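You operate a simulated robot arm through the tools that you are given. There is no shell and no other tool.

Carry out the task below with a simulated two-armed robot. There is one attempt and no reset: what you move stays moved.

TASK
Fill pot G6: glue to its lower band, water to its upper band.
Fine: glue first, from the swing spout; swing the spout back, spill nothing, leave the pot on the plate and the other pots alone. Set down upright: what you pick out. Where these are worked on the way, their far stop is far enough and under half their travel is too little: swing spout.
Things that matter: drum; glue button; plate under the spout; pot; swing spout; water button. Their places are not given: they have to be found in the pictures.

It is judged by the outcome, as a careful person would: the job done as asked, and still so three seconds after it is handed in. It fails if anything else is knocked over, pushed out of place, dropped, spilled or broken.

THE ROBOT
Two 7-joint arms with two-finger parallel grippers on one trunk that stands fixed in place. Base frame: the origin is at the foot of the trunk, x ahead of it, y to its left, z up. Lengths are in mm, angles in degrees, forces in N, time in s.
The left shoulder is at [70, 163, 1395], the right one opposite. With the tool pointing down near the work surface each hand reaches from about 280 to 860 mm from the base axis, measured 20 degrees to its own side. Payload 3.43 kg a hand.
The tool frame of a hand sits at the grasp point between the pads (the TCP): z along the fingers, y along the line on which they close. The tips reach 34 mm beyond it. Largest opening 128 mm; finger width 24, thickness 12; the body of the gripper, 48 by 130 mm, starts 96 mm behind the TCP.
Orientation is that of the tool frame in the base frame, as a unit quaternion [x, y, z, w]. With the fingers straight down and closing along the base's y, the tool's x points along the base's -x, its y along +y and its z along -z.

THE INTERFACE
- The arms move only by the tool drive_tool. It takes "left_increments", "right_increments" or both (then of equal length, played together; a hand with none holds still); each is a list of rows, each a list of 6 numbers: the shift along the tool's x, y, z in units of 250 mm (1.0 is 250 mm), then the turn, a rotation vector about the tool's x, y, z in units of 45 degrees (1.0 is 45 degrees). In form: [[dx, dy, dz, wx, wy, wz], ...]. A call has 1 to 20 rows; each row is the pose to reach, as a shift and turn from the pose commanded when the call began, along the tool's axes at that moment. "left_hand" and "right_hand" are, for a hand that has rows, the gripper command, from -1 (fully open) to 1 (shut), values between in proportion, set as the call begins (left out, the last holds). A call with a number of a shift or a turn outside -1 to 1 is refused whole. Rows are played at 5 a second. More than 50 mm and 8.6 degrees between two rows, or a gripper value outside its range, and nothing of the call is played. Where a pose cannot be reached the arm comes as near as it can. A force on the tool above 80 N (or 10 N above the force at the start of the call, whichever is more), or a blocked arm, ends the call early, and 0.2 s more pass. The fingers move at their own pace (about 153 mm/s each) and stop on an object; they squeeze with about 38 N. The grip force told is the motor's: it shows also when the fingers shut on nothing. Time passes only in rows, and 0.2 s behind the last, so rows that repeat a pose let the fingers close. It gives the time, the measured TCP pose, the force on the tool (base axes), the opening and the grip force at its end, in the units of the frame above (readings bear some noise), with the torque about the TCP (base axes, N m) and any sound that the robot's microphone picked up.
- Cameras (640 x 400 px; columns grow to the right, rows downward): "scene" is now at [128.6, -48.2, 1621.4]; the picture's right is [-0.52, -0.85, 0.00], its down [-0.49, 0.30, -0.82] and it looks along [0.70, -0.43, -0.58] (base axes); focal length 334 px, centre (320, 200). "left" rides on the left gripper at [76, 11, -160] in its tool frame; the picture's right is [-0.15, 0.99, 0.00], its down [-0.88, -0.13, -0.46] and it looks along [-0.45, -0.07, 0.89] (tool axes); focal length 234 px, centre (320, 200). "right" rides on the right gripper at [76, -11, -160] in its tool frame; the picture's right is [0.15, 0.99, 0.00], its down [-0.88, 0.13, -0.46] and it looks along [-0.45, 0.07, 0.89] (tool axes); focal length 234 px, centre (320, 200).
- snapshot(camera): a new picture of that camera. No time passes.
- slide_trunk(by): slides the trunk up (or, below 0, down) by that many mm; the arms and the scene camera ride with it, the base frame stays. It gives what a move gives, with no picture.
- turn_head(pan, tilt): turns the head with the scene camera to pan (to the left, within 86 degrees either way) and tilt (down, from -29 to 69), counted from straight ahead of the robot. It gives what a move gives.
- probe_pixels(camera, pixels): for up to 12 pixels [column, row] of the newest picture of that camera ("zoom" is the newest enlarged one), the place [x, y, z] in the base frame of the surface seen there, good to about 2 mm. No time passes.
- enlarge(camera, box): a new picture of the part [left, top, right, bottom] of that camera's present view, enlarged. No time passes.
- hand_in(): hands the job in; it is judged then, once.

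Open the grippers and draw the arms clear of the work before you hand the job in, unless the task says otherwise.

The tools are called after "Emit:" as a command line: name --argument value ..., lists and objects as JSON in quotes. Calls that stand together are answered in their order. drive_tool: Moves the arms, as the interface text tells. Its arguments: {"type":"object","properties":{"left_increments":{"type":"array"},"left_hand":{"type":"number"},"right_increments":{"type":"array"},"right_hand":{"type":"number"}},"required":[]} The other tools are called the same way: slide_trunk (by) moves the trunk up or down; turn_head (pan, tilt) turns the head that bears the scene camera; snapshot (camera) takes a picture; probe_pixels (camera, pixels) gives the place of the surface under pixels of a picture; enlarge (camera, box) takes an enlarged picture of a part of a camera's view; hand_in () hands the job in.

At the start:

```text
time_s: 0.0
left_eef_pos: [436.9, -63.6, 1406.3]
left_tool_rot: [-0.001, 1.0, -0.001, 0.001]
left_force: [0.1, -0.6, 0.0]
left_torque: [-0.01, -0.01, -0.03]
left_width: 128.0
left_grasp_force: 0.0
right_eef_pos: [244.1, -268.3, 1418.1]
right_tool_rot: [0.002, 1.0, 0.001, 0.0]
right_force: [-0.7, 0.3, -0.1]
right_torque: [0.04, -0.01, 0.03]
right_width: 127.8
right_grasp_force: 0.0
trunk travel left (down, up): [-875.0, 65.0]
head pan, tilt (commanded): [-31.6, 35.2]
```

scene: 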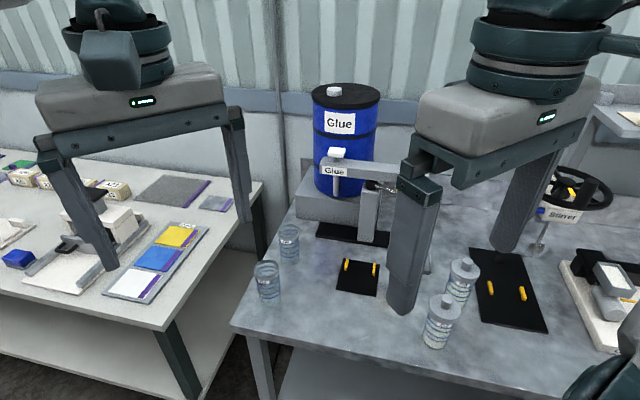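
right: 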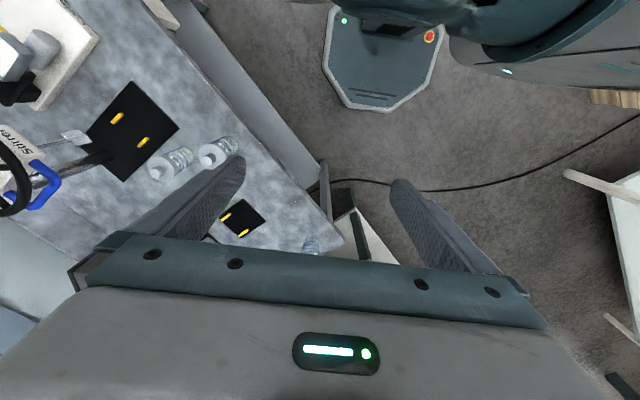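
left: 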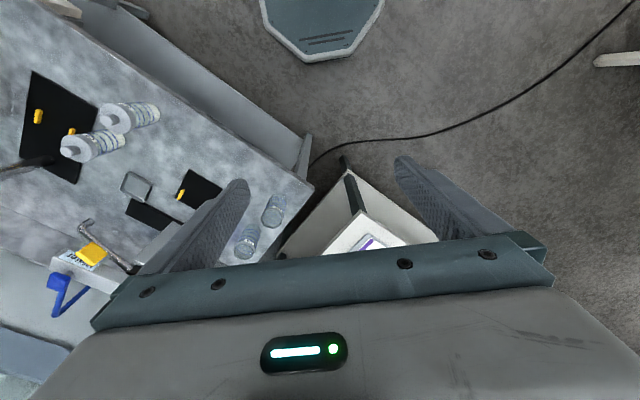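

The scene picture shows the glue drum near (345,140), pots at (268,280), (290,243), (462,280), (440,320), and grippers blocking part of the view. I enlarge the work zone first to read labels.

Emit:
enlarge --camera "scene" --box '[230, 70, 430, 330]'

Emit:
enlarge --camera "scene" --box '[400, 150, 640, 370]'

Emit:
enlarge --camera "left" --box '[0, 50, 320, 300]'

```text
1.54 times, centred on (330, 200) of scene
```

zoom: 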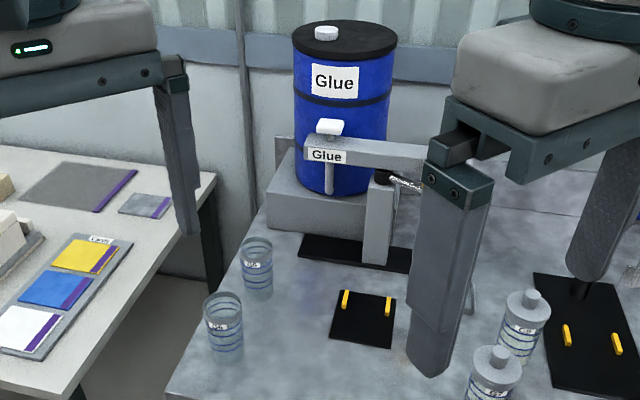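

```text
1.82 times, centred on (520, 260) of scene
```

zoom: 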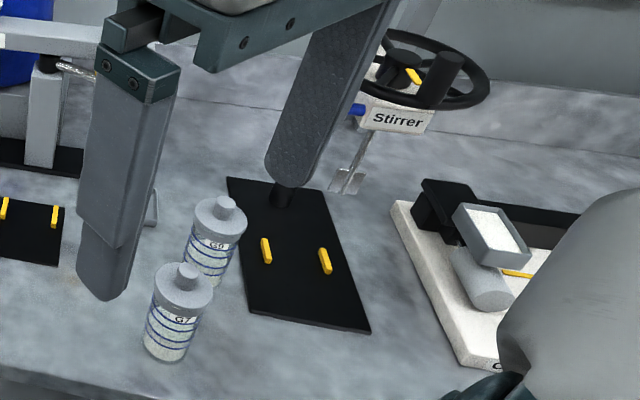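

```text
1.60 times, centred on (160, 175) of left
```

zoom: 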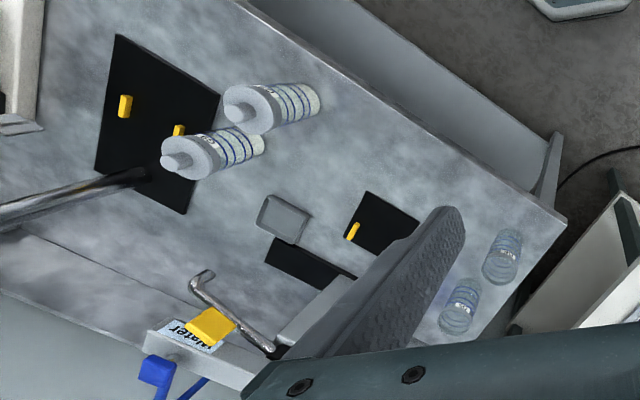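

The left gripper blocks the view of the spout; free space around at z~1400. I draw the left hand 250 mm left and the right hand 200 mm right to clear the view.

Emit:
drive_tool --left_increments '[[0, 0.15, 0, 0, 0, 0], [0, 0.3, 0, 0, 0, 0], [0, 0.45, 0, 0, 0, 0], [0, 0.6, 0, 0, 0, 0], [0, 0.75, 0, 0, 0, 0], [0, 0.9, 0, 0, 0, 0], [0, 1.0, 0, 0, 0, 0]]' --right_increments '[[0, -0.15, 0, 0, 0, 0], [0, -0.3, 0, 0, 0, 0], [0, -0.45, 0, 0, 0, 0], [0, -0.6, 0, 0, 0, 0], [0, -0.75, 0, 0, 0, 0], [0, -0.8, 0, 0, 0, 0], [0, -0.8, 0, 0, 0, 0]]'

Emit:
snapshot --camera "scene"

```text
time_s: 1.6
left_eef_pos: [438.1, 185.9, 1404.4]
left_tool_rot: [0.0, 1.0, -0.001, 0.0]
left_force: [-0.2, -0.2, 0.2]
left_torque: [-0.05, 0.01, 0.03]
left_width: 128.1
left_grasp_force: 0.1
right_eef_pos: [242.4, -468.6, 1417.4]
right_tool_rot: [0.001, 1.0, 0.001, 0.0]
right_force: [0.8, 0.2, -0.6]
right_torque: [-0.03, 0.0, -0.02]
right_width: 128.0
right_grasp_force: 0.0
trunk travel left (down, up): [-875.0, 65.0]
head pan, tilt (commanded): [-31.6, 35.2]
```

```text
taken
```

scene: 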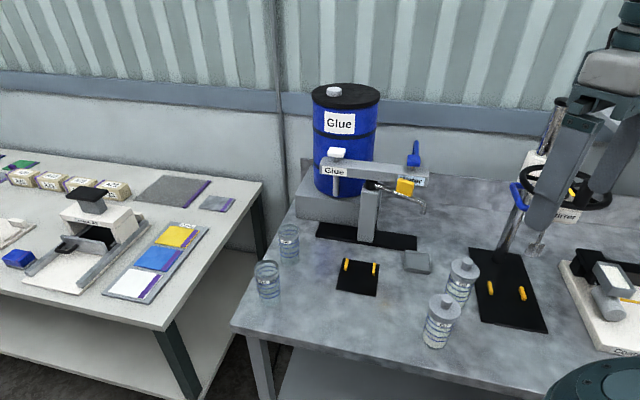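

Now the dispenser is visible: glue label at (333,170), a water label near (412,180) and posts near (368,215). I enlarge it and turn the head to centre it.

Emit:
enlarge --camera "scene" --box '[290, 80, 450, 180]'

Emit:
enlarge --camera "scene" --box '[300, 140, 460, 300]'

Emit:
enlarge --camera "scene" --box '[240, 215, 340, 315]'

Emit:
enlarge --camera "scene" --box '[400, 240, 500, 360]'

```text
4.00 times, centred on (370, 130) of scene
```

zoom: 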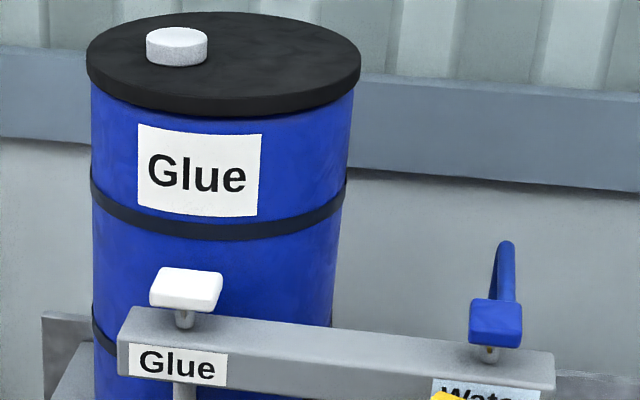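

```text
2.50 times, centred on (380, 220) of scene
```

zoom: 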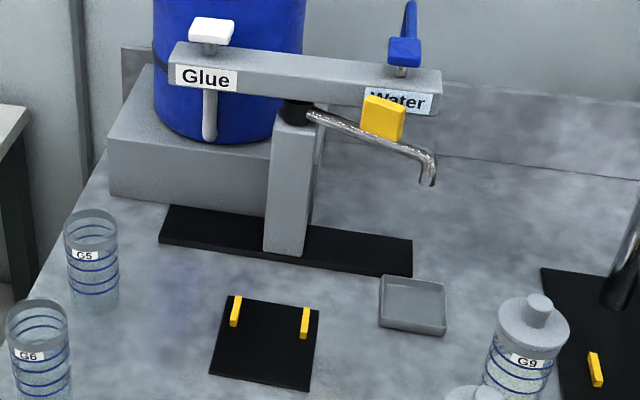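

```text
4.00 times, centred on (290, 265) of scene
```

zoom: 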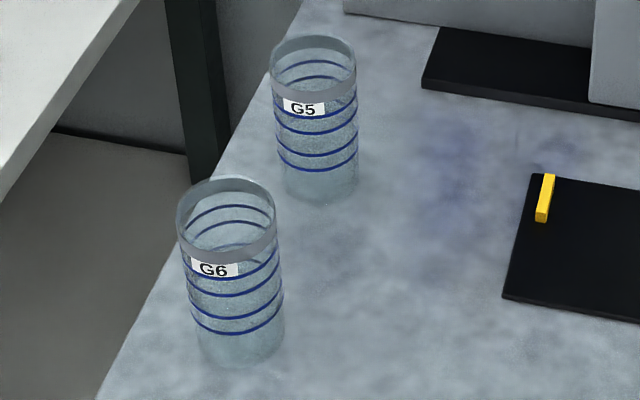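

```text
3.33 times, centred on (450, 300) of scene
```

zoom: 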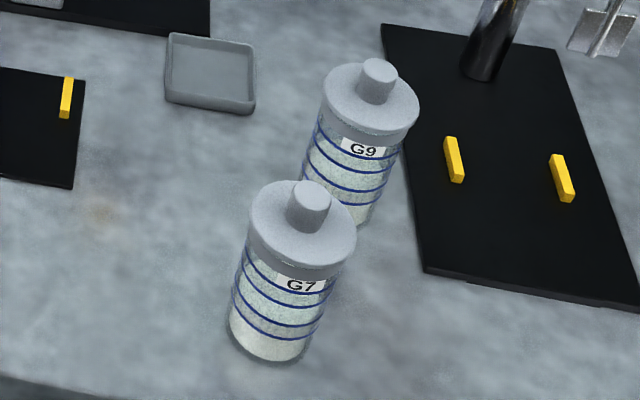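

G6 is the front-left open glass at scene (268,280); the plate with two yellow guides is at (358,276), the spout's yellow tab at (405,187), a drip tray at (416,262). I probe their places.

Emit:
probe_pixels --camera "scene" --pixels '[[268, 293], [257, 268], [345, 265], [375, 270], [358, 284], [340, 288], [377, 296], [405, 186], [422, 210], [416, 262], [337, 152], [414, 158]]'

Emit:
probe_pixels --camera "scene" --pixels '[[374, 183], [366, 225], [335, 188], [330, 171], [250, 300], [320, 300], [289, 255], [385, 188], [423, 214], [428, 180], [380, 293], [343, 259]]'

```text
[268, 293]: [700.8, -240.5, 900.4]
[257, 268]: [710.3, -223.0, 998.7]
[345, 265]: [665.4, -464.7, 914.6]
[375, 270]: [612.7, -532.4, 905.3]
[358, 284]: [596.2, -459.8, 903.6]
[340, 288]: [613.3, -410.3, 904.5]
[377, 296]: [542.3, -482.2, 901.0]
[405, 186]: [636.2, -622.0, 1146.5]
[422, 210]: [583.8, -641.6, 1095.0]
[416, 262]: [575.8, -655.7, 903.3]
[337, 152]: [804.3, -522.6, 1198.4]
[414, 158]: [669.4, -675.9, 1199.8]
```

```text
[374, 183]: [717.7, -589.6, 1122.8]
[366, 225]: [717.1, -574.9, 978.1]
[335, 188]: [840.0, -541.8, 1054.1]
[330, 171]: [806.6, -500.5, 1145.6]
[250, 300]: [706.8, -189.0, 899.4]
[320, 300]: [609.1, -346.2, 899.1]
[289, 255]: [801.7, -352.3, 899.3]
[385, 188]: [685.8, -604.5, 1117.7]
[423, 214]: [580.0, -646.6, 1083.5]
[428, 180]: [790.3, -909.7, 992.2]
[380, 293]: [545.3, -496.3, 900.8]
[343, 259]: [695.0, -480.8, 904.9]
```

Table top is at z≈899, spout pivot about (718,-590,1120), tip near (580,-645,1085). I take tighter enlargements of the spout head and plate to get geometry.

Emit:
enlarge --camera "scene" --box '[355, 150, 435, 220]'

Emit:
probe_pixels --camera "zoom" --pixels '[[160, 200], [200, 205], [250, 225], [330, 250], [400, 270], [450, 300], [520, 310], [535, 350], [370, 210], [400, 200], [440, 210], [420, 245]]'

Emit:
enlarge --camera "scene" --box '[320, 245, 400, 305]'

Emit:
probe_pixels --camera "zoom" --pixels '[[160, 100], [470, 150], [440, 390], [135, 320], [195, 100], [195, 160], [210, 150], [435, 130], [440, 200], [425, 180], [300, 250], [320, 160]]'

```text
5.71 times, centred on (395, 185) of scene
```

zoom: 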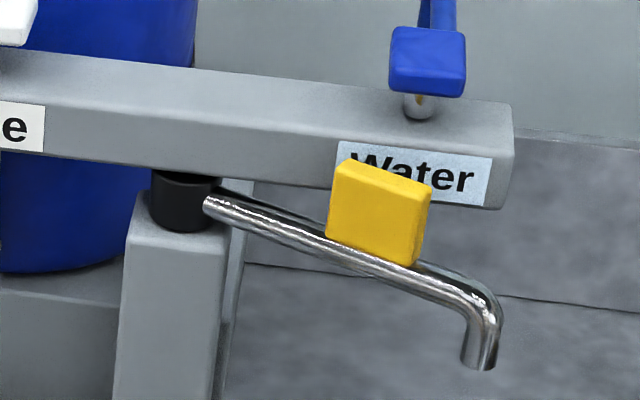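

```text
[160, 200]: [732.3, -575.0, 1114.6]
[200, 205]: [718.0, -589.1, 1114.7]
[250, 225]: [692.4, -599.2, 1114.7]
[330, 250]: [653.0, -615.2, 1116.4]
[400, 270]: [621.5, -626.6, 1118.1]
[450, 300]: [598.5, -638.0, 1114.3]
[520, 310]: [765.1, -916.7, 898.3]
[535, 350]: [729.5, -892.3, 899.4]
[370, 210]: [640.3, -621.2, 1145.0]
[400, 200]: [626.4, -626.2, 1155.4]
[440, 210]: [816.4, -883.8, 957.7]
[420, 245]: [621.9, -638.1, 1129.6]
```

```text
6.67 times, centred on (360, 275) of scene
```

zoom: 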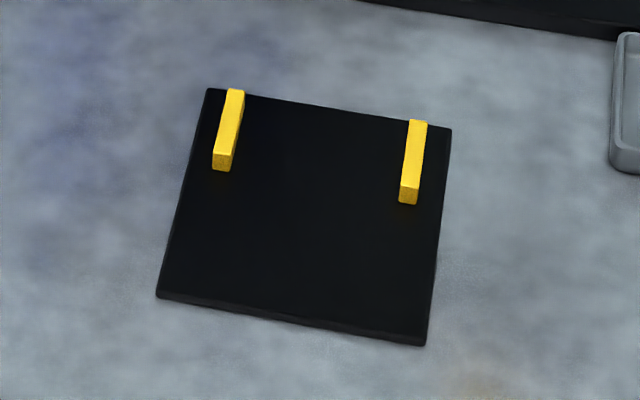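

```text
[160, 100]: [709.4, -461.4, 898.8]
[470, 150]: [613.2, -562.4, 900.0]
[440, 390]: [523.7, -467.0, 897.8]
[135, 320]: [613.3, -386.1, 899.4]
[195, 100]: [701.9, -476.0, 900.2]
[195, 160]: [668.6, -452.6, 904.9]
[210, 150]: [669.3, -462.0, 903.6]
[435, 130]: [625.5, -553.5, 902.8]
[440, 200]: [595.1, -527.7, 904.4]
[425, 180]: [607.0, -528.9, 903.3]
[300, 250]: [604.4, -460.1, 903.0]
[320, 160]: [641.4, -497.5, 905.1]
```

The plate is a ~120 mm square around (617,-473), and the tip swings on a ~165 mm radius. I enlarge the drum, glue button, and the pot G6 for more geometry.

Emit:
enlarge --camera "scene" --box '[290, 140, 380, 230]'

Emit:
probe_pixels --camera "zoom" --pixels '[[310, 60], [330, 55], [345, 60], [320, 75], [320, 150], [330, 200], [330, 230], [250, 120], [330, 95], [400, 90], [450, 150], [200, 60]]'

Emit:
enlarge --camera "scene" --box '[244, 252, 294, 312]'

Emit:
probe_pixels --camera "zoom" --pixels '[[320, 110], [250, 105], [385, 95], [320, 62], [240, 80], [395, 70], [320, 180], [320, 240], [320, 280], [320, 320], [330, 340], [300, 90]]'

```text
4.44 times, centred on (335, 185) of scene
```

zoom: 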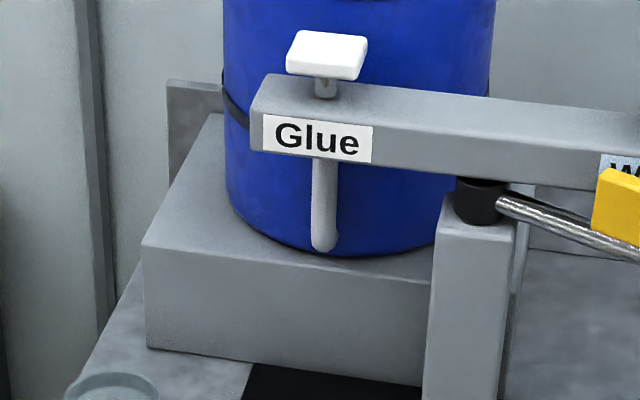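

```text
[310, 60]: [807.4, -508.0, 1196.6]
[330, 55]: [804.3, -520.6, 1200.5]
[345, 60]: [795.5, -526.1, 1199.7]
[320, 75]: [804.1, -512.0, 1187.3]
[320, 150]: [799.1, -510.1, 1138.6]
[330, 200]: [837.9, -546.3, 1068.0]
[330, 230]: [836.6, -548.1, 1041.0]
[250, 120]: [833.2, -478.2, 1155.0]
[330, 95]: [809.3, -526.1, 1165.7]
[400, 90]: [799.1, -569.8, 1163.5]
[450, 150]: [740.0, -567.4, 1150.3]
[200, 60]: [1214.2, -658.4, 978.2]
```

```text
6.67 times, centred on (269, 282) of scene
```

zoom: 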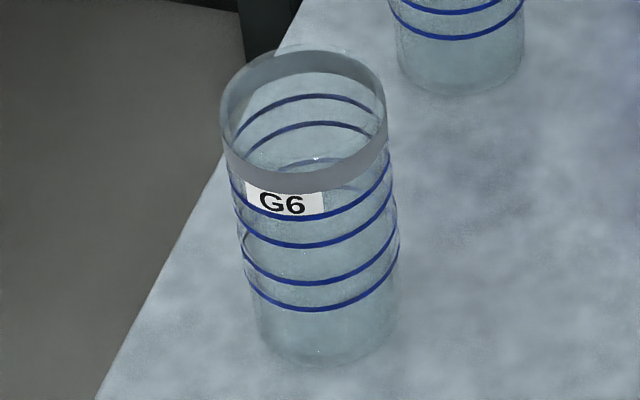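

```text
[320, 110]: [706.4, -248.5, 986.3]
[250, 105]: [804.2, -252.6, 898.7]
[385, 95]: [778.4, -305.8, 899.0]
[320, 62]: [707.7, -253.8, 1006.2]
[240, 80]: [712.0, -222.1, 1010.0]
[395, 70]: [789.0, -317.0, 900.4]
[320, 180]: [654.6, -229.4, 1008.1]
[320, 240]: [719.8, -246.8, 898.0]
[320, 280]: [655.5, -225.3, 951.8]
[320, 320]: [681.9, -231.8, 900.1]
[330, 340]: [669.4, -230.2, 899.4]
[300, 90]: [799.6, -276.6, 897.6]
```

G6's rim is at z≈1010, centre about (682,-241), diameter ~62, with band lines at z≈940/952 and ≈969/983. I bring the right hand forward at z≈1400, well above everything, so its camera can view the station from another side.

Emit:
drive_tool --right_increments '[[-0.15, 0, 0, 0, 0, 0], [-0.3, 0, 0, 0, 0, 0], [-0.45, 0, 0, 0, 0, 0], [-0.6, 0, 0, 0, 0, 0], [-0.7, 0, 0, 0, 0, 0], [-0.7, 0, 0, 0, 0, 0]]'

Emit:
snapshot --camera "right"

Emit:
snapshot --camera "scene"

```text
time_s: 3.0
left_eef_pos: [437.1, 185.4, 1404.5]
left_tool_rot: [-0.001, 1.0, -0.001, 0.0]
left_force: [0.1, 0.4, -0.4]
left_torque: [-0.01, -0.03, 0.0]
left_width: 127.6
left_grasp_force: 0.2
right_eef_pos: [420.0, -466.6, 1417.0]
right_tool_rot: [0.002, 1.0, 0.0, 0.0]
right_force: [0.2, -0.4, 0.3]
right_torque: [0.02, -0.01, 0.01]
right_width: 128.0
right_grasp_force: 0.1
trunk travel left (down, up): [-875.0, 65.0]
head pan, tilt (commanded): [-31.6, 35.2]
```

```text
taken
```

right: 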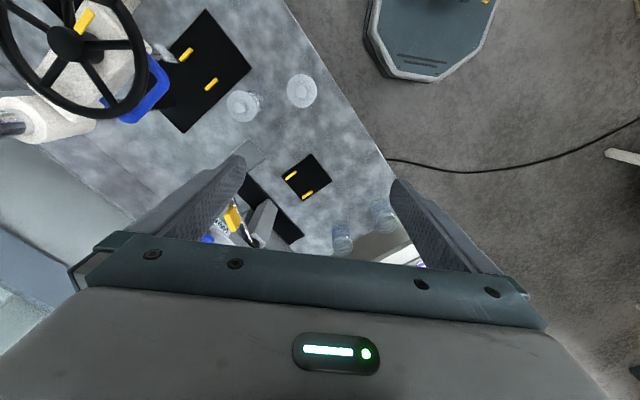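

```text
taken
```

scene: 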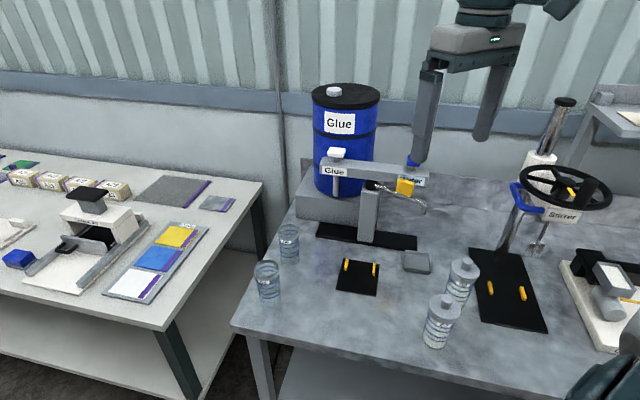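

The hand camera view is upside-down and obstructed, so the scene camera with enlargement is best for measuring. I probe the spout tip, collar and plate corners exactly.

Emit:
enlarge --camera "scene" --box '[360, 170, 440, 220]'

Emit:
probe_pixels --camera "zoom" --pixels '[[120, 120], [100, 130], [150, 130], [70, 120], [300, 210], [515, 330], [500, 350], [535, 340], [525, 300], [345, 195], [385, 110], [330, 110]]'

Emit:
enlarge --camera "scene" --box '[320, 245, 400, 305]'

Emit:
probe_pixels --camera "zoom" --pixels '[[212, 94], [445, 133], [420, 333], [163, 288], [235, 95], [228, 145], [221, 162], [418, 125], [412, 180], [408, 197], [240, 110], [405, 150]]'

```text
8.00 times, centred on (400, 195) of scene
```

zoom: 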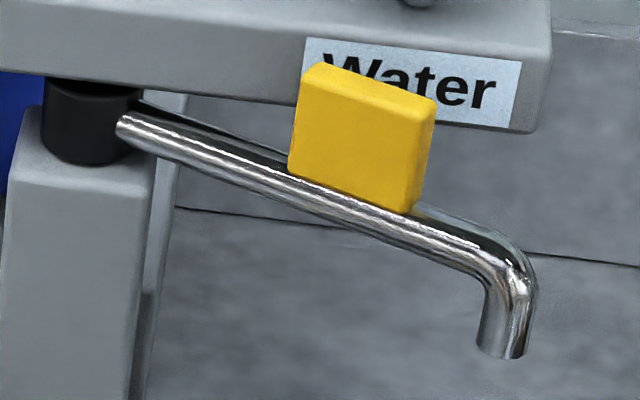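

```text
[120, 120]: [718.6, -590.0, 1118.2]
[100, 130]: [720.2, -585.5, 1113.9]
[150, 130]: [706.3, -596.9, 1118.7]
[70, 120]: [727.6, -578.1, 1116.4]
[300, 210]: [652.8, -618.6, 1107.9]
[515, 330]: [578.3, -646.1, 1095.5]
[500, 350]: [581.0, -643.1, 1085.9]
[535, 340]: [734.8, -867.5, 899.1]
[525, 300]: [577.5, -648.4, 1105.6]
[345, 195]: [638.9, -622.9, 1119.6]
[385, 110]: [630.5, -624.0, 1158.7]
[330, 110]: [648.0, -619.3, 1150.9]
```

```text
6.67 times, centred on (360, 275) of scene
```

zoom: 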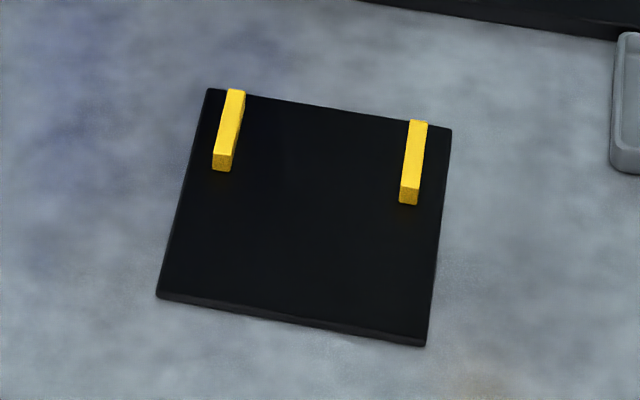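

```text
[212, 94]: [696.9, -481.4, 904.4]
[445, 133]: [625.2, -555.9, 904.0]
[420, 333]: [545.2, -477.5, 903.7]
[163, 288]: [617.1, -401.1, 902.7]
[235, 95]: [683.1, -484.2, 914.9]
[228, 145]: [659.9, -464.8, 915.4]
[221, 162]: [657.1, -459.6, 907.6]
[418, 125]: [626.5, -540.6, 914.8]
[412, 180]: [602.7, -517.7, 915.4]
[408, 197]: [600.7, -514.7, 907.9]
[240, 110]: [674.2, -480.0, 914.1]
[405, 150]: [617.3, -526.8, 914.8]
```

The plate centre is ≈(621,-479), which matches a spout radius of 163 mm swung to 135° about pivot ≈(735,-594); guides leave a ~73 mm gap for the 62 mm pot. I probe the drum, buttons and G5 to plan clearances.

Emit:
probe_pixels --camera "scene" --pixels '[[346, 110], [320, 105], [370, 110], [334, 92], [345, 140], [322, 140], [372, 140], [352, 175], [365, 150], [289, 226], [279, 232], [299, 232]]'

Emit:
enlarge --camera "scene" --box '[395, 130, 445, 195]'

Emit:
probe_pixels --camera "zoom" --pixels '[[280, 170], [320, 165], [310, 150], [340, 200], [300, 190], [290, 100], [300, 50], [320, 210], [280, 240], [390, 250], [150, 230], [320, 235]]'

```text
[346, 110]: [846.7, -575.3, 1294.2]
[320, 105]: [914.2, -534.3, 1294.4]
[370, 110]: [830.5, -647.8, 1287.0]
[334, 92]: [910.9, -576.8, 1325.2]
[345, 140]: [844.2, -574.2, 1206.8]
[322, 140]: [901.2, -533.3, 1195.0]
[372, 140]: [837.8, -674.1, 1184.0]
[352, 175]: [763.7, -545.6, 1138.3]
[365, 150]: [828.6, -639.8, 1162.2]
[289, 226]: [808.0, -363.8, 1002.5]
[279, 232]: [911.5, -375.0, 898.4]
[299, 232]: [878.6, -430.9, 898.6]
```

```text
6.15 times, centred on (420, 162) of scene
```

zoom: 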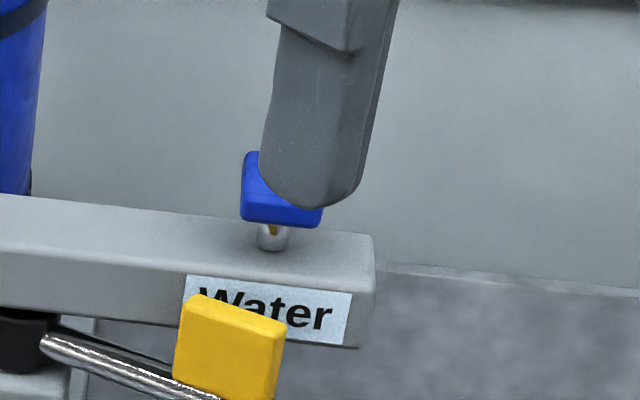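

```text
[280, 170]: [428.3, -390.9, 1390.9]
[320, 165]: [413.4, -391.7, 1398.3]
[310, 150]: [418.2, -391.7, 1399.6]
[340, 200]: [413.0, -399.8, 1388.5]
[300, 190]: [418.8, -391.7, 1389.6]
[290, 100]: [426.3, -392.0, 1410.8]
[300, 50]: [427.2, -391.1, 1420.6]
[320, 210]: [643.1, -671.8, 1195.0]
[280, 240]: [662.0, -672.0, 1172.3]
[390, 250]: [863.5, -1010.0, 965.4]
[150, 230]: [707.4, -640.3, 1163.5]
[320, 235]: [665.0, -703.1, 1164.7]
```

The drum (radius ~93, centre ≈(920,-630), top 1310) and buttons (tops z≈1200) are located. I move the right hand towards a point above G6, turning 45° about the tool axis so the fingers close along (0.71,0.71), clear of G5.

Emit:
drive_tool --right_increments '[[-0.09, 0.0833, 0.0585, 0, 0, 0.125], [-0.18, 0.1666, 0.117, 0, 0, 0.25], [-0.27, 0.25, 0.1755, 0, 0, 0.375], [-0.36, 0.3332, 0.234, 0, 0, 0.5], [-0.45, 0.4165, 0.2925, 0, 0, 0.625], [-0.54, 0.4998, 0.351, 0, 0, 0.75], [-0.63, 0.5831, 0.4095, 0, 0, 0.875], [-0.72, 0.6664, 0.468, 0, 0, 1.0], [-0.72, 0.6664, 0.468, 0, 0, 1.0]]' --right_hand -1

Emit:
snapshot --camera "right"

Emit:
snapshot --camera "scene"

```text
time_s: 5.0
left_eef_pos: [437.3, 186.7, 1404.3]
left_tool_rot: [-0.001, 1.0, 0.001, 0.0]
left_force: [-0.2, -0.1, 0.0]
left_torque: [0.01, 0.0, 0.01]
left_width: 128.0
left_grasp_force: 0.0
right_eef_pos: [598.6, -304.0, 1297.0]
right_tool_rot: [0.384, 0.923, 0.001, 0.0]
right_force: [-0.1, -0.6, 0.0]
right_torque: [0.05, 0.04, -0.01]
right_width: 128.2
right_grasp_force: 0.1
trunk travel left (down, up): [-875.0, 65.0]
head pan, tilt (commanded): [-31.6, 35.2]
```

```text
taken
```

right: 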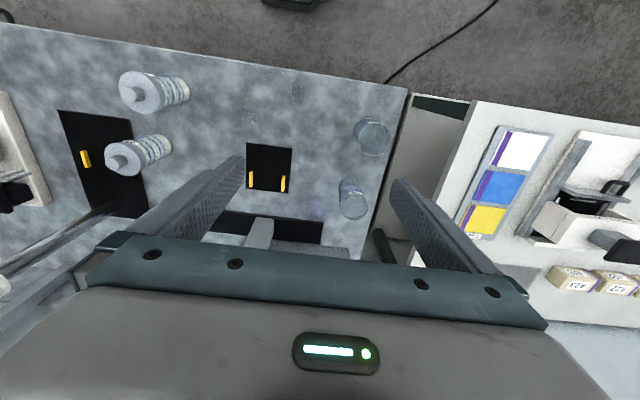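

```text
taken
```

scene: 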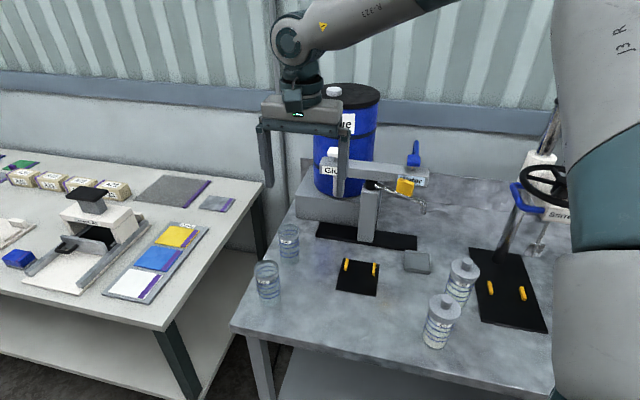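

The right camera now shows G6 at (372,138) and G5 at (353,198). I enlarge around G6 there to locate its rim from above.

Emit:
enlarge --camera "right" --box '[335, 100, 405, 170]'

Emit:
probe_pixels --camera "zoom" --pixels '[[320, 100], [320, 110], [320, 280], [250, 200], [400, 200], [320, 260], [245, 220], [410, 210], [330, 200], [320, 180], [360, 280], [280, 130]]'

```text
5.71 times, centred on (370, 135) of right
```

zoom: 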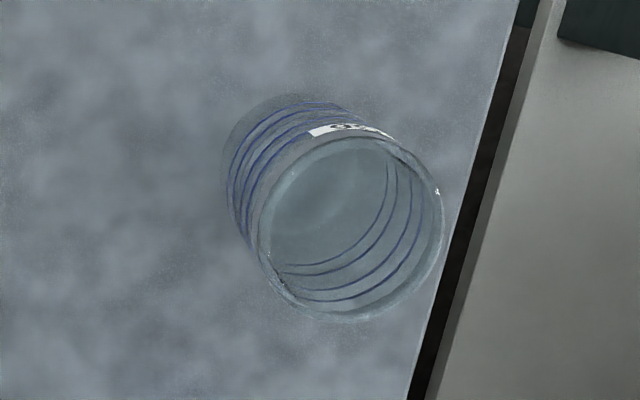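

```text
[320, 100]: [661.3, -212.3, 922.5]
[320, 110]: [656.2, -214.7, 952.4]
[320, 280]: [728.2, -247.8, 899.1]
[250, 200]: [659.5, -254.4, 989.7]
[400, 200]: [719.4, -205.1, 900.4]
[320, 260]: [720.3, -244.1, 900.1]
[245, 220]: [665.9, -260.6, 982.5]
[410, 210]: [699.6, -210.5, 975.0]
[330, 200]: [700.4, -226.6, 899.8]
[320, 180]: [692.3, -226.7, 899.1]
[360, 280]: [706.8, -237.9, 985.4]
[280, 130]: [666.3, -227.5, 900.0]
```

Combining both cameras, G6's axis is at ≈(683.5,-236), radius ≈30.5. I move over it to TCP z≈1130 (tips at 1096, above the 1010 rim).

Emit:
drive_tool --right_increments '[[-0.0093, 0.0864, 0.1336, 0, 0, 0], [-0.0186, 0.1728, 0.2672, 0, 0, 0], [-0.028, 0.2592, 0.4008, 0, 0, 0], [-0.0373, 0.3456, 0.5344, 0, 0, 0], [-0.0466, 0.432, 0.668, 0, 0, 0], [-0.0466, 0.432, 0.668, 0, 0, 0]]'

Emit:
snapshot --camera "right"

Emit:
snapshot --camera "scene"

```text
time_s: 6.4
left_eef_pos: [438.6, 185.7, 1405.0]
left_tool_rot: [-0.001, 1.0, -0.001, 0.0]
left_force: [-0.4, 0.1, -1.4]
left_torque: [-0.06, 0.0, -0.01]
left_width: 128.0
left_grasp_force: 0.0
right_eef_pos: [656.6, -255.1, 1147.7]
right_tool_rot: [0.384, 0.923, 0.002, 0.0]
right_force: [0.1, -0.7, -0.3]
right_torque: [-0.02, 0.01, 0.02]
right_width: 127.8
right_grasp_force: 0.1
right hand out of reach, approached as far as the arm can: row 4, 5, 6
trunk travel left (down, up): [-875.0, 65.0]
head pan, tilt (commanded): [-31.6, 35.2]
```

```text
taken
```

right: 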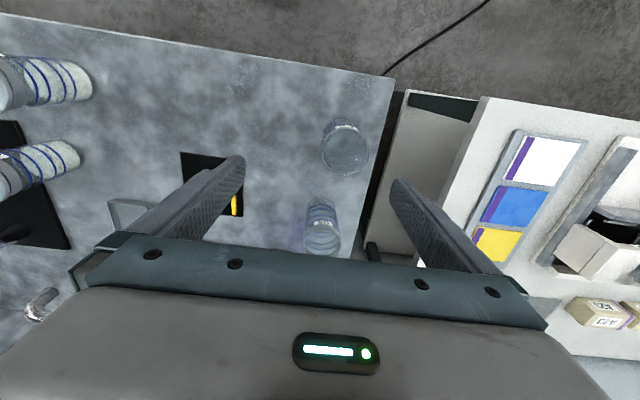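

```text
taken
```

scene: 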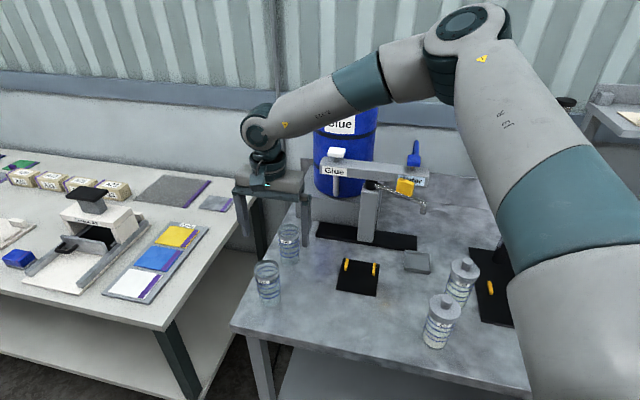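

At this trunk height G6's spot is out of reach (stopped at (657,-255,1148)). I raise and retract the hand, then lower the trunk by 200 mm so the shoulder sits nearer the working height.

Emit:
drive_tool --right_increments '[[0.0133, -0.0647, -0.1333, 0, 0, 0], [0.0267, -0.1293, -0.2667, 0, 0, 0], [0.04, -0.194, -0.4, 0, 0, 0], [0.0533, -0.2587, -0.5333, 0, 0, 0], [0.0667, -0.3233, -0.6667, 0, 0, 0], [0.08, -0.388, -0.8, 0, 0, 0], [0.08, -0.388, -0.8, 0, 0, 0]]'

Emit:
slide_trunk --by -200

Emit:
snapshot --camera "scene"

```text
time_s: 8.0
left_eef_pos: [438.5, 186.5, 1404.7]
left_tool_rot: [0.0, 1.0, -0.001, -0.001]
left_force: [-0.3, 0.3, -0.6]
left_torque: [0.0, -0.01, -0.02]
left_width: 127.9
left_grasp_force: 0.1
right_eef_pos: [574.5, -309.4, 1349.5]
right_tool_rot: [0.384, 0.923, 0.001, -0.001]
right_force: [0.8, 0.5, 0.5]
right_torque: [0.02, 0.04, 0.01]
right_width: 127.9
right_grasp_force: 0.1
trunk travel left (down, up): [-875.0, 65.0]
head pan, tilt (commanded): [-31.6, 35.2]
```

```text
time_s: 10.2
left_eef_pos: [437.4, 185.5, 1204.1]
left_tool_rot: [-0.001, 1.0, -0.001, 0.001]
left_force: [-0.3, -0.3, 0.5]
left_torque: [0.0, 0.01, 0.0]
left_width: 128.0
left_grasp_force: 0.1
right_eef_pos: [573.3, -309.2, 1149.3]
right_tool_rot: [0.384, 0.923, 0.001, 0.0]
right_force: [0.5, 0.1, 0.4]
right_torque: [-0.01, -0.02, 0.01]
right_width: 127.8
right_grasp_force: 0.0
trunk travel left (down, up): [-675.0, 265.0]
head pan, tilt (commanded): [-31.6, 35.2]
```

```text
taken
```

scene: 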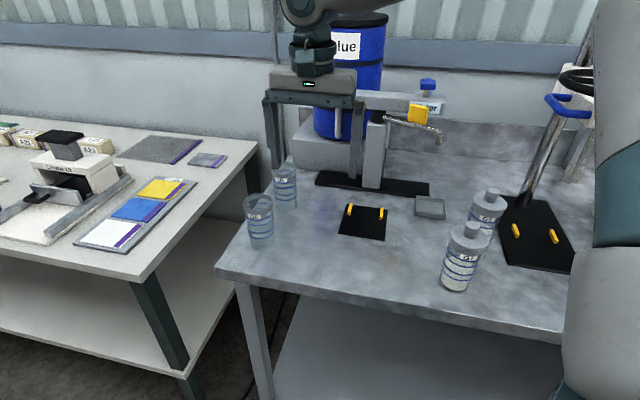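

The hand is now at (573,-309,1149) with the trunk lowered. I move over G6 at TCP z≈1130 again.

Emit:
drive_tool --right_increments '[[-0.0255, 0.1295, 0.0195, 0, 0, 0], [-0.051, 0.259, 0.039, 0, 0, 0], [-0.0765, 0.3885, 0.0585, 0, 0, 0], [-0.102, 0.518, 0.078, 0, 0, 0], [-0.102, 0.518, 0.078, 0, 0, 0]]'

Emit:
snapshot --camera "right"

Emit:
enlarge --camera "scene" --box '[210, 120, 330, 260]'

```text
time_s: 11.4
left_eef_pos: [436.0, 185.7, 1205.2]
left_tool_rot: [0.0, 1.0, 0.001, 0.0]
left_force: [-0.4, -0.1, 0.3]
left_torque: [-0.04, -0.01, 0.02]
left_width: 127.7
left_grasp_force: 0.1
right_eef_pos: [681.0, -239.0, 1131.5]
right_tool_rot: [0.384, 0.923, 0.003, -0.001]
right_force: [-0.5, 0.3, 0.5]
right_torque: [0.0, -0.02, -0.04]
right_width: 127.9
right_grasp_force: 0.1
trunk travel left (down, up): [-675.0, 265.0]
head pan, tilt (commanded): [-31.6, 35.2]
```

```text
taken
```

right: 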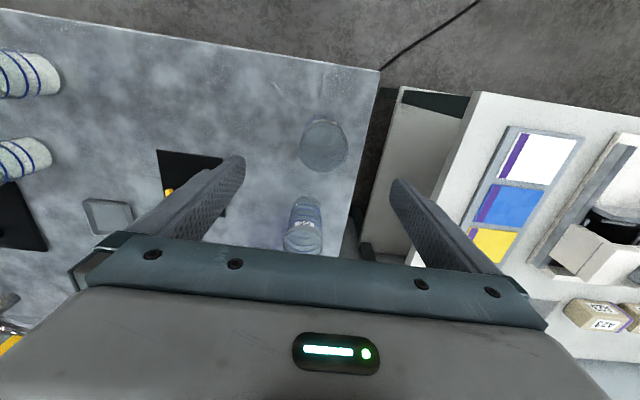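

```text
2.86 times, centred on (270, 190) of scene
```

zoom: 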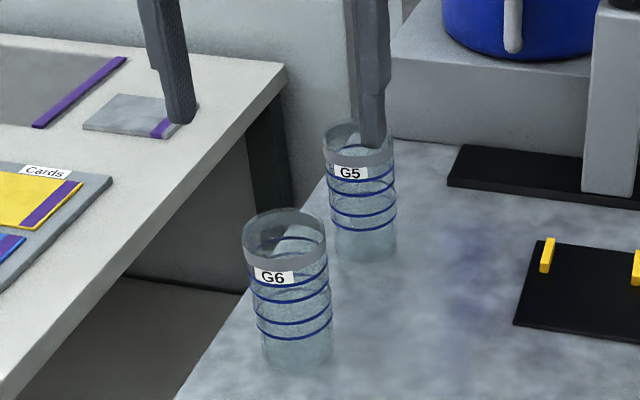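

The pot's rim should project near (320,150) in the right camera if centred. I enlarge there to check the offset before descending.

Emit:
enlarge --camera "right" --box '[280, 95, 370, 195]'

Emit:
probe_pixels --camera "zoom" --pixels '[[320, 90], [320, 270], [215, 180], [415, 170], [330, 285], [300, 100]]'

```text
4.00 times, centred on (325, 145) of right
```

zoom: 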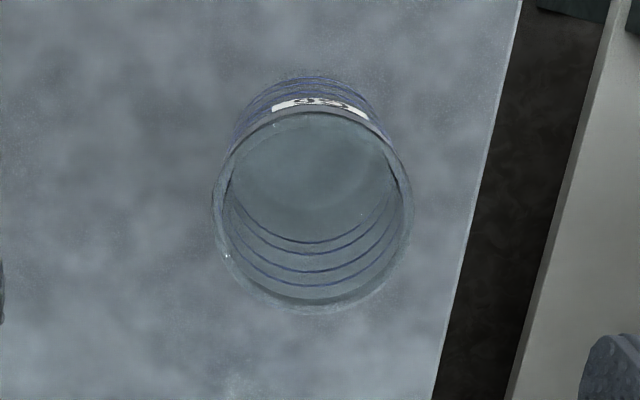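

```text
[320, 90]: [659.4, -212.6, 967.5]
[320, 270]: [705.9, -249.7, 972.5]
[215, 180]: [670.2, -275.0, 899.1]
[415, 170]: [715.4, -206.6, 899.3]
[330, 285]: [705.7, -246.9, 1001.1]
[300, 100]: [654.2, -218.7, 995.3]
```

The pot is ~4 mm off along tool y, so I correct slightly. I also check the left table's height near where the outer finger descends.

Emit:
snapshot --camera "scene"

Emit:
probe_pixels --camera "scene" --pixels '[[240, 165], [220, 200], [205, 160], [250, 215], [230, 255], [275, 190]]'

```text
taken
```

scene: 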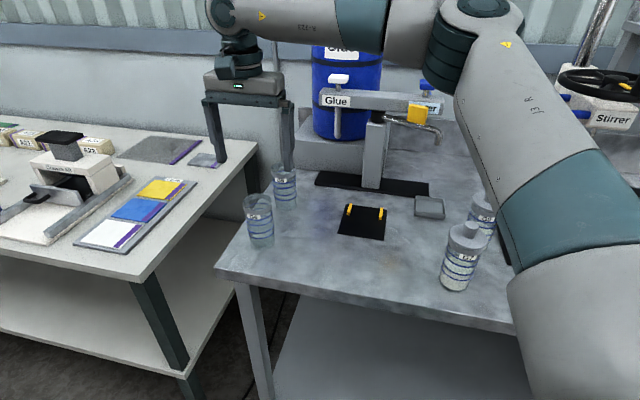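

```text
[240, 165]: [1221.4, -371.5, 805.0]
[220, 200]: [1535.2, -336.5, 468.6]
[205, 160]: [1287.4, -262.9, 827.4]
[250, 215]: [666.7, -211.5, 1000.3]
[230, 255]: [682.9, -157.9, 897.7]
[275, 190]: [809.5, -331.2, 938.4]
```

The left table is far away and lower, so the descent is free. I descend to TCP z≈958 with fingers open, straddling G6.

Emit:
drive_tool --right_increments '[[0.0065, 0.015, 0.1, 0, 0, 0], [0.0065, 0.015, 0.2, 0, 0, 0], [0.0065, 0.015, 0.3, 0, 0, 0], [0.0065, 0.015, 0.4, 0, 0, 0], [0.0065, 0.015, 0.5, 0, 0, 0], [0.0065, 0.015, 0.6, 0, 0, 0], [0.0065, 0.015, 0.694, 0, 0, 0], [0.0065, 0.015, 0.694, 0, 0, 0]]'

Emit:
enlarge --camera "scene" --box '[210, 120, 330, 260]'

Emit:
snapshot --camera "right"

```text
time_s: 13.2
left_eef_pos: [437.6, 186.7, 1204.1]
left_tool_rot: [-0.001, 1.0, 0.0, 0.0]
left_force: [-0.2, 0.4, 0.3]
left_torque: [-0.03, 0.0, 0.01]
left_width: 127.7
left_grasp_force: 0.1
right_eef_pos: [663.9, -250.9, 969.1]
right_tool_rot: [0.384, 0.923, 0.002, -0.001]
right_force: [0.0, -0.2, 0.4]
right_torque: [-0.02, -0.02, 0.0]
right_width: 127.9
right_grasp_force: 0.0
right hand out of reach, approached as far as the arm can: row 1, 2, 3, 4, 5, 6, 7, 8
trunk travel left (down, up): [-675.0, 265.0]
head pan, tilt (commanded): [-31.6, 35.2]
```

```text
2.86 times, centred on (270, 190) of scene
```

zoom: 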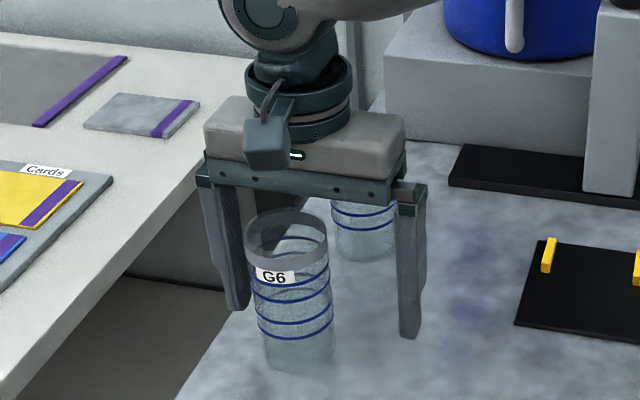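

```text
taken
```

right: 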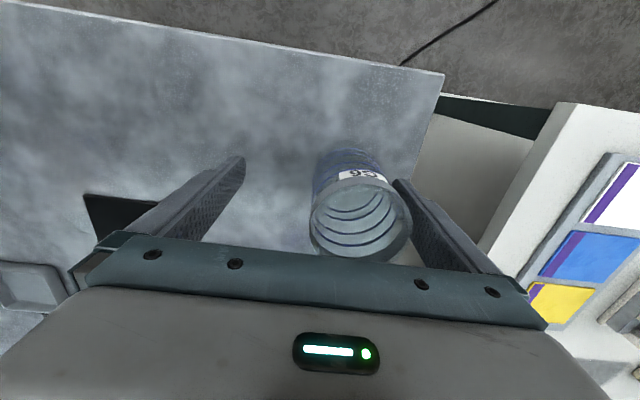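

The arm stopped short at (664,-251,969) — the elbow isn't straight, so it's likely a joint limit from the 45° turn. I go straight up clear of the pot, then turn the tool back to the standard orientation.

Emit:
drive_tool --right_increments '[[0, 0, -0.12, 0, 0, 0], [0, 0, -0.26, 0, 0, 0], [0, 0, -0.42, 0, 0, 0], [0, 0, -0.58, 0, 0, 0], [0, 0, -0.72, 0, 0, 0], [0, 0, -0.72, 0, 0, 0]]'

Emit:
drive_tool --right_increments '[[0, 0, 0, 0, 0, -0.16], [0, 0, 0, 0, 0, -0.33], [0, 0, 0, 0, 0, -0.5], [0, 0, 0, 0, 0, -0.67], [0, 0, 0, 0, 0, -0.84], [0, 0, 0, 0, 0, -1.0], [0, 0, 0, 0, 0, -1.0]]'

Emit:
snapshot --camera "scene"

```text
time_s: 14.6
left_eef_pos: [439.4, 185.8, 1204.9]
left_tool_rot: [-0.001, 1.0, -0.002, 0.001]
left_force: [0.1, -0.3, -0.9]
left_torque: [-0.02, -0.01, 0.01]
left_width: 127.9
left_grasp_force: 0.0
right_eef_pos: [663.0, -248.0, 1149.0]
right_tool_rot: [0.385, 0.923, 0.001, 0.0]
right_force: [-0.1, 0.3, -0.6]
right_torque: [0.03, 0.01, -0.03]
right_width: 127.7
right_grasp_force: 0.0
trunk travel left (down, up): [-675.0, 265.0]
head pan, tilt (commanded): [-31.6, 35.2]
```

```text
time_s: 16.2
left_eef_pos: [438.4, 185.3, 1205.4]
left_tool_rot: [-0.001, 1.0, -0.001, 0.0]
left_force: [-0.3, -0.7, -0.4]
left_torque: [-0.03, 0.02, 0.0]
left_width: 128.1
left_grasp_force: 0.1
right_eef_pos: [663.1, -249.6, 1147.5]
right_tool_rot: [0.001, 1.0, 0.0, 0.0]
right_force: [0.5, 0.2, 0.1]
right_torque: [-0.03, 0.01, -0.03]
right_width: 128.0
right_grasp_force: 0.1
trunk travel left (down, up): [-675.0, 265.0]
head pan, tilt (commanded): [-31.6, 35.2]
```

```text
taken
```

scene: 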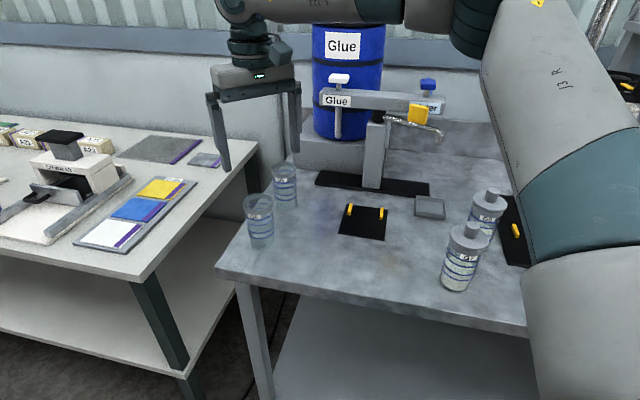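

Standard orientation reached. I shift laterally over G6 (683,-235.5) at this height, then the plan is to descend mostly by lowering the trunk.

Emit:
drive_tool --right_increments '[[-0.04, 0.028, 0, 0, 0, 0], [-0.08, 0.056, 0.03, 0, 0, 0], [-0.08, 0.056, 0.06, 0, 0, 0], [-0.08, 0.056, 0.06, 0, 0, 0]]'

Emit:
enlarge --camera "right" --box '[260, 70, 400, 220]'

```text
time_s: 17.2
left_eef_pos: [439.7, 186.9, 1204.5]
left_tool_rot: [-0.001, 1.0, -0.001, -0.002]
left_force: [-0.3, -0.3, -0.1]
left_torque: [0.01, 0.02, 0.02]
left_width: 128.0
left_grasp_force: 0.2
right_eef_pos: [681.5, -238.2, 1133.0]
right_tool_rot: [0.002, 1.0, 0.001, 0.0]
right_force: [0.1, 0.5, -0.1]
right_torque: [0.0, 0.02, -0.02]
right_width: 128.0
right_grasp_force: 0.1
right hand out of reach, approached as far as the arm can: row 2
trunk travel left (down, up): [-675.0, 265.0]
head pan, tilt (commanded): [-31.6, 35.2]
```

```text
2.67 times, centred on (330, 145) of right
```

zoom: 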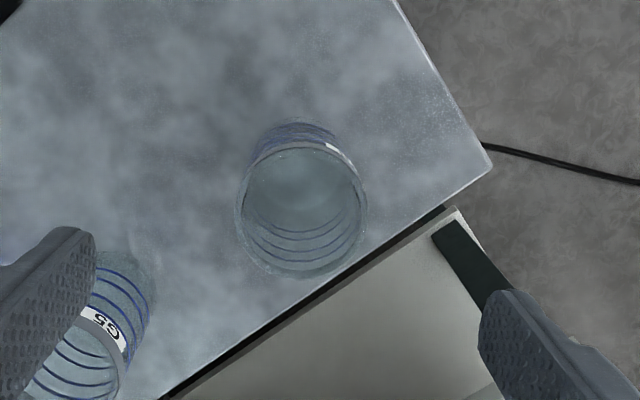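

The pot is ~4 mm to tool +y of the hand. I correct that, then lower the trunk 100 mm and check alignment again.

Emit:
drive_tool --right_increments '[[0, 0.016, 0, 0, 0, 0], [0, 0.016, 0, 0, 0, 0]]'

Emit:
slide_trunk --by -85

Emit:
snapshot --camera "right"

Emit:
snapshot --camera "scene"

```text
time_s: 17.8
left_eef_pos: [438.7, 185.1, 1205.9]
left_tool_rot: [-0.001, 1.0, -0.001, 0.0]
left_force: [-0.4, -0.1, 1.2]
left_torque: [0.0, -0.02, -0.01]
left_width: 128.3
left_grasp_force: 0.0
right_eef_pos: [679.2, -235.1, 1133.3]
right_tool_rot: [0.001, 1.0, 0.001, 0.001]
right_force: [0.7, -0.2, -0.2]
right_torque: [-0.02, 0.05, 0.0]
right_width: 127.9
right_grasp_force: 0.0
right hand out of reach, approached as far as the arm can: row 1, 2
trunk travel left (down, up): [-675.0, 265.0]
head pan, tilt (commanded): [-31.6, 35.2]
```

```text
time_s: 19.0
left_eef_pos: [437.8, 186.3, 1120.4]
left_tool_rot: [0.0, 1.0, -0.001, 0.0]
left_force: [-0.4, -0.5, 0.3]
left_torque: [-0.03, -0.02, 0.0]
left_width: 128.0
left_grasp_force: 0.0
right_eef_pos: [679.4, -233.6, 1050.0]
right_tool_rot: [0.002, 1.0, 0.003, 0.001]
right_force: [-0.3, 0.7, -0.5]
right_torque: [0.01, 0.01, 0.01]
right_width: 128.0
right_grasp_force: 0.1
trunk travel left (down, up): [-590.0, 350.0]
head pan, tilt (commanded): [-31.6, 35.2]
```

```text
taken
```

right: 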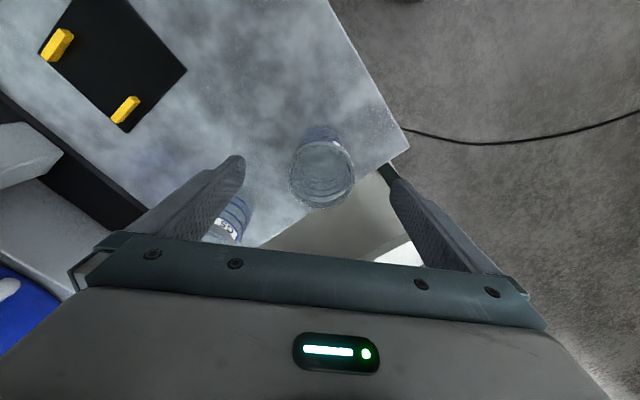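

```text
taken
```

scene: 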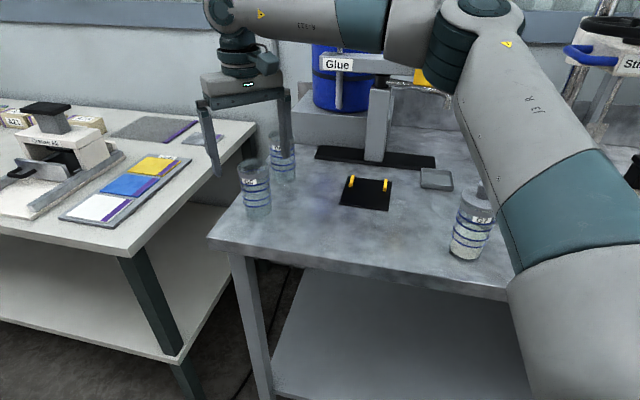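

The pot sits between the fingers. I check the elbow's clearance to the bar and the arm's clearance to the bottles before lowering further.

Emit:
probe_pixels --camera "scene" --pixels '[[440, 60], [445, 85], [470, 90], [490, 160], [500, 200], [510, 250], [320, 15], [380, 20], [425, 75], [470, 225], [485, 186], [300, 20]]'

Emit:
enlarge --camera "right" --box '[250, 100, 400, 230]'

```text
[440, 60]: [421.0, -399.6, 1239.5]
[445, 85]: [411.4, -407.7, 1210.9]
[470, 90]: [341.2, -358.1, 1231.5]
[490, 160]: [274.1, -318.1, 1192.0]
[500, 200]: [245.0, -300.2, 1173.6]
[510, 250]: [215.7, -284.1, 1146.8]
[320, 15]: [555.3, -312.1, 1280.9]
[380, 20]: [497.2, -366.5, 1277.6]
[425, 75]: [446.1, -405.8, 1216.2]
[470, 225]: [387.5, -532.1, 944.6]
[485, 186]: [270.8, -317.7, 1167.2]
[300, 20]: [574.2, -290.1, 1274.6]
```

```text
3.08 times, centred on (325, 165) of right
```

zoom: 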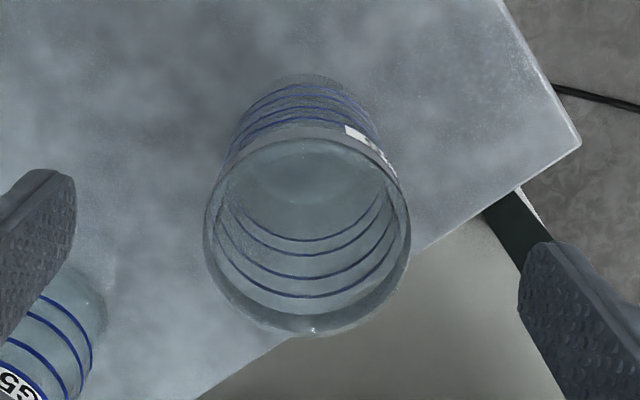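

Elbow lies near (430,-430,1240), well clear of bottles (top ≈1030), and the pot is centred within ~3 mm. I lower the trunk another 90 mm to bring the TCP to z≈960.

Emit:
slide_trunk --by -90

Emit:
snapshot --camera "right"

Emit:
snapshot --camera "scene"

```text
time_s: 20.2
left_eef_pos: [438.5, 184.9, 1030.1]
left_tool_rot: [0.0, 1.0, -0.001, 0.001]
left_force: [-0.6, 0.2, 0.2]
left_torque: [0.02, -0.01, -0.03]
left_width: 127.9
left_grasp_force: 0.0
right_eef_pos: [680.2, -234.4, 959.3]
right_tool_rot: [0.002, 1.0, 0.003, 0.001]
right_force: [-0.5, 1.0, 0.8]
right_torque: [-0.04, -0.02, 0.0]
right_width: 128.0
right_grasp_force: 0.0
trunk travel left (down, up): [-500.0, 440.0]
head pan, tilt (commanded): [-31.6, 35.2]
```

```text
taken
```

right: 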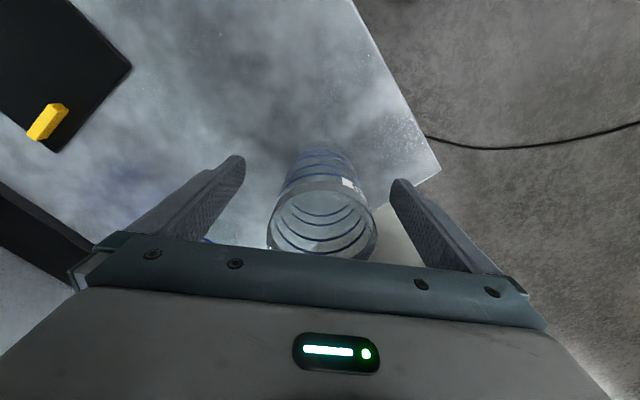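

```text
taken
```

scene: 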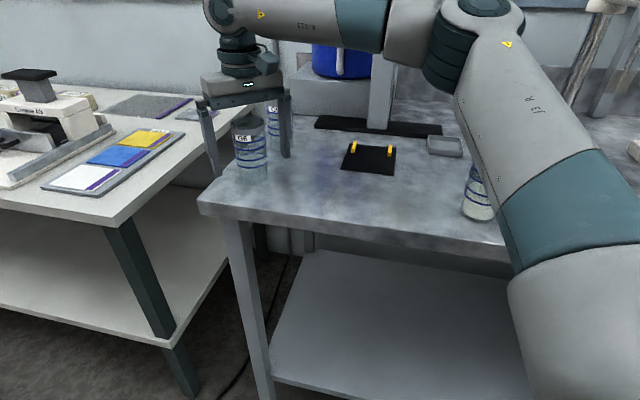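

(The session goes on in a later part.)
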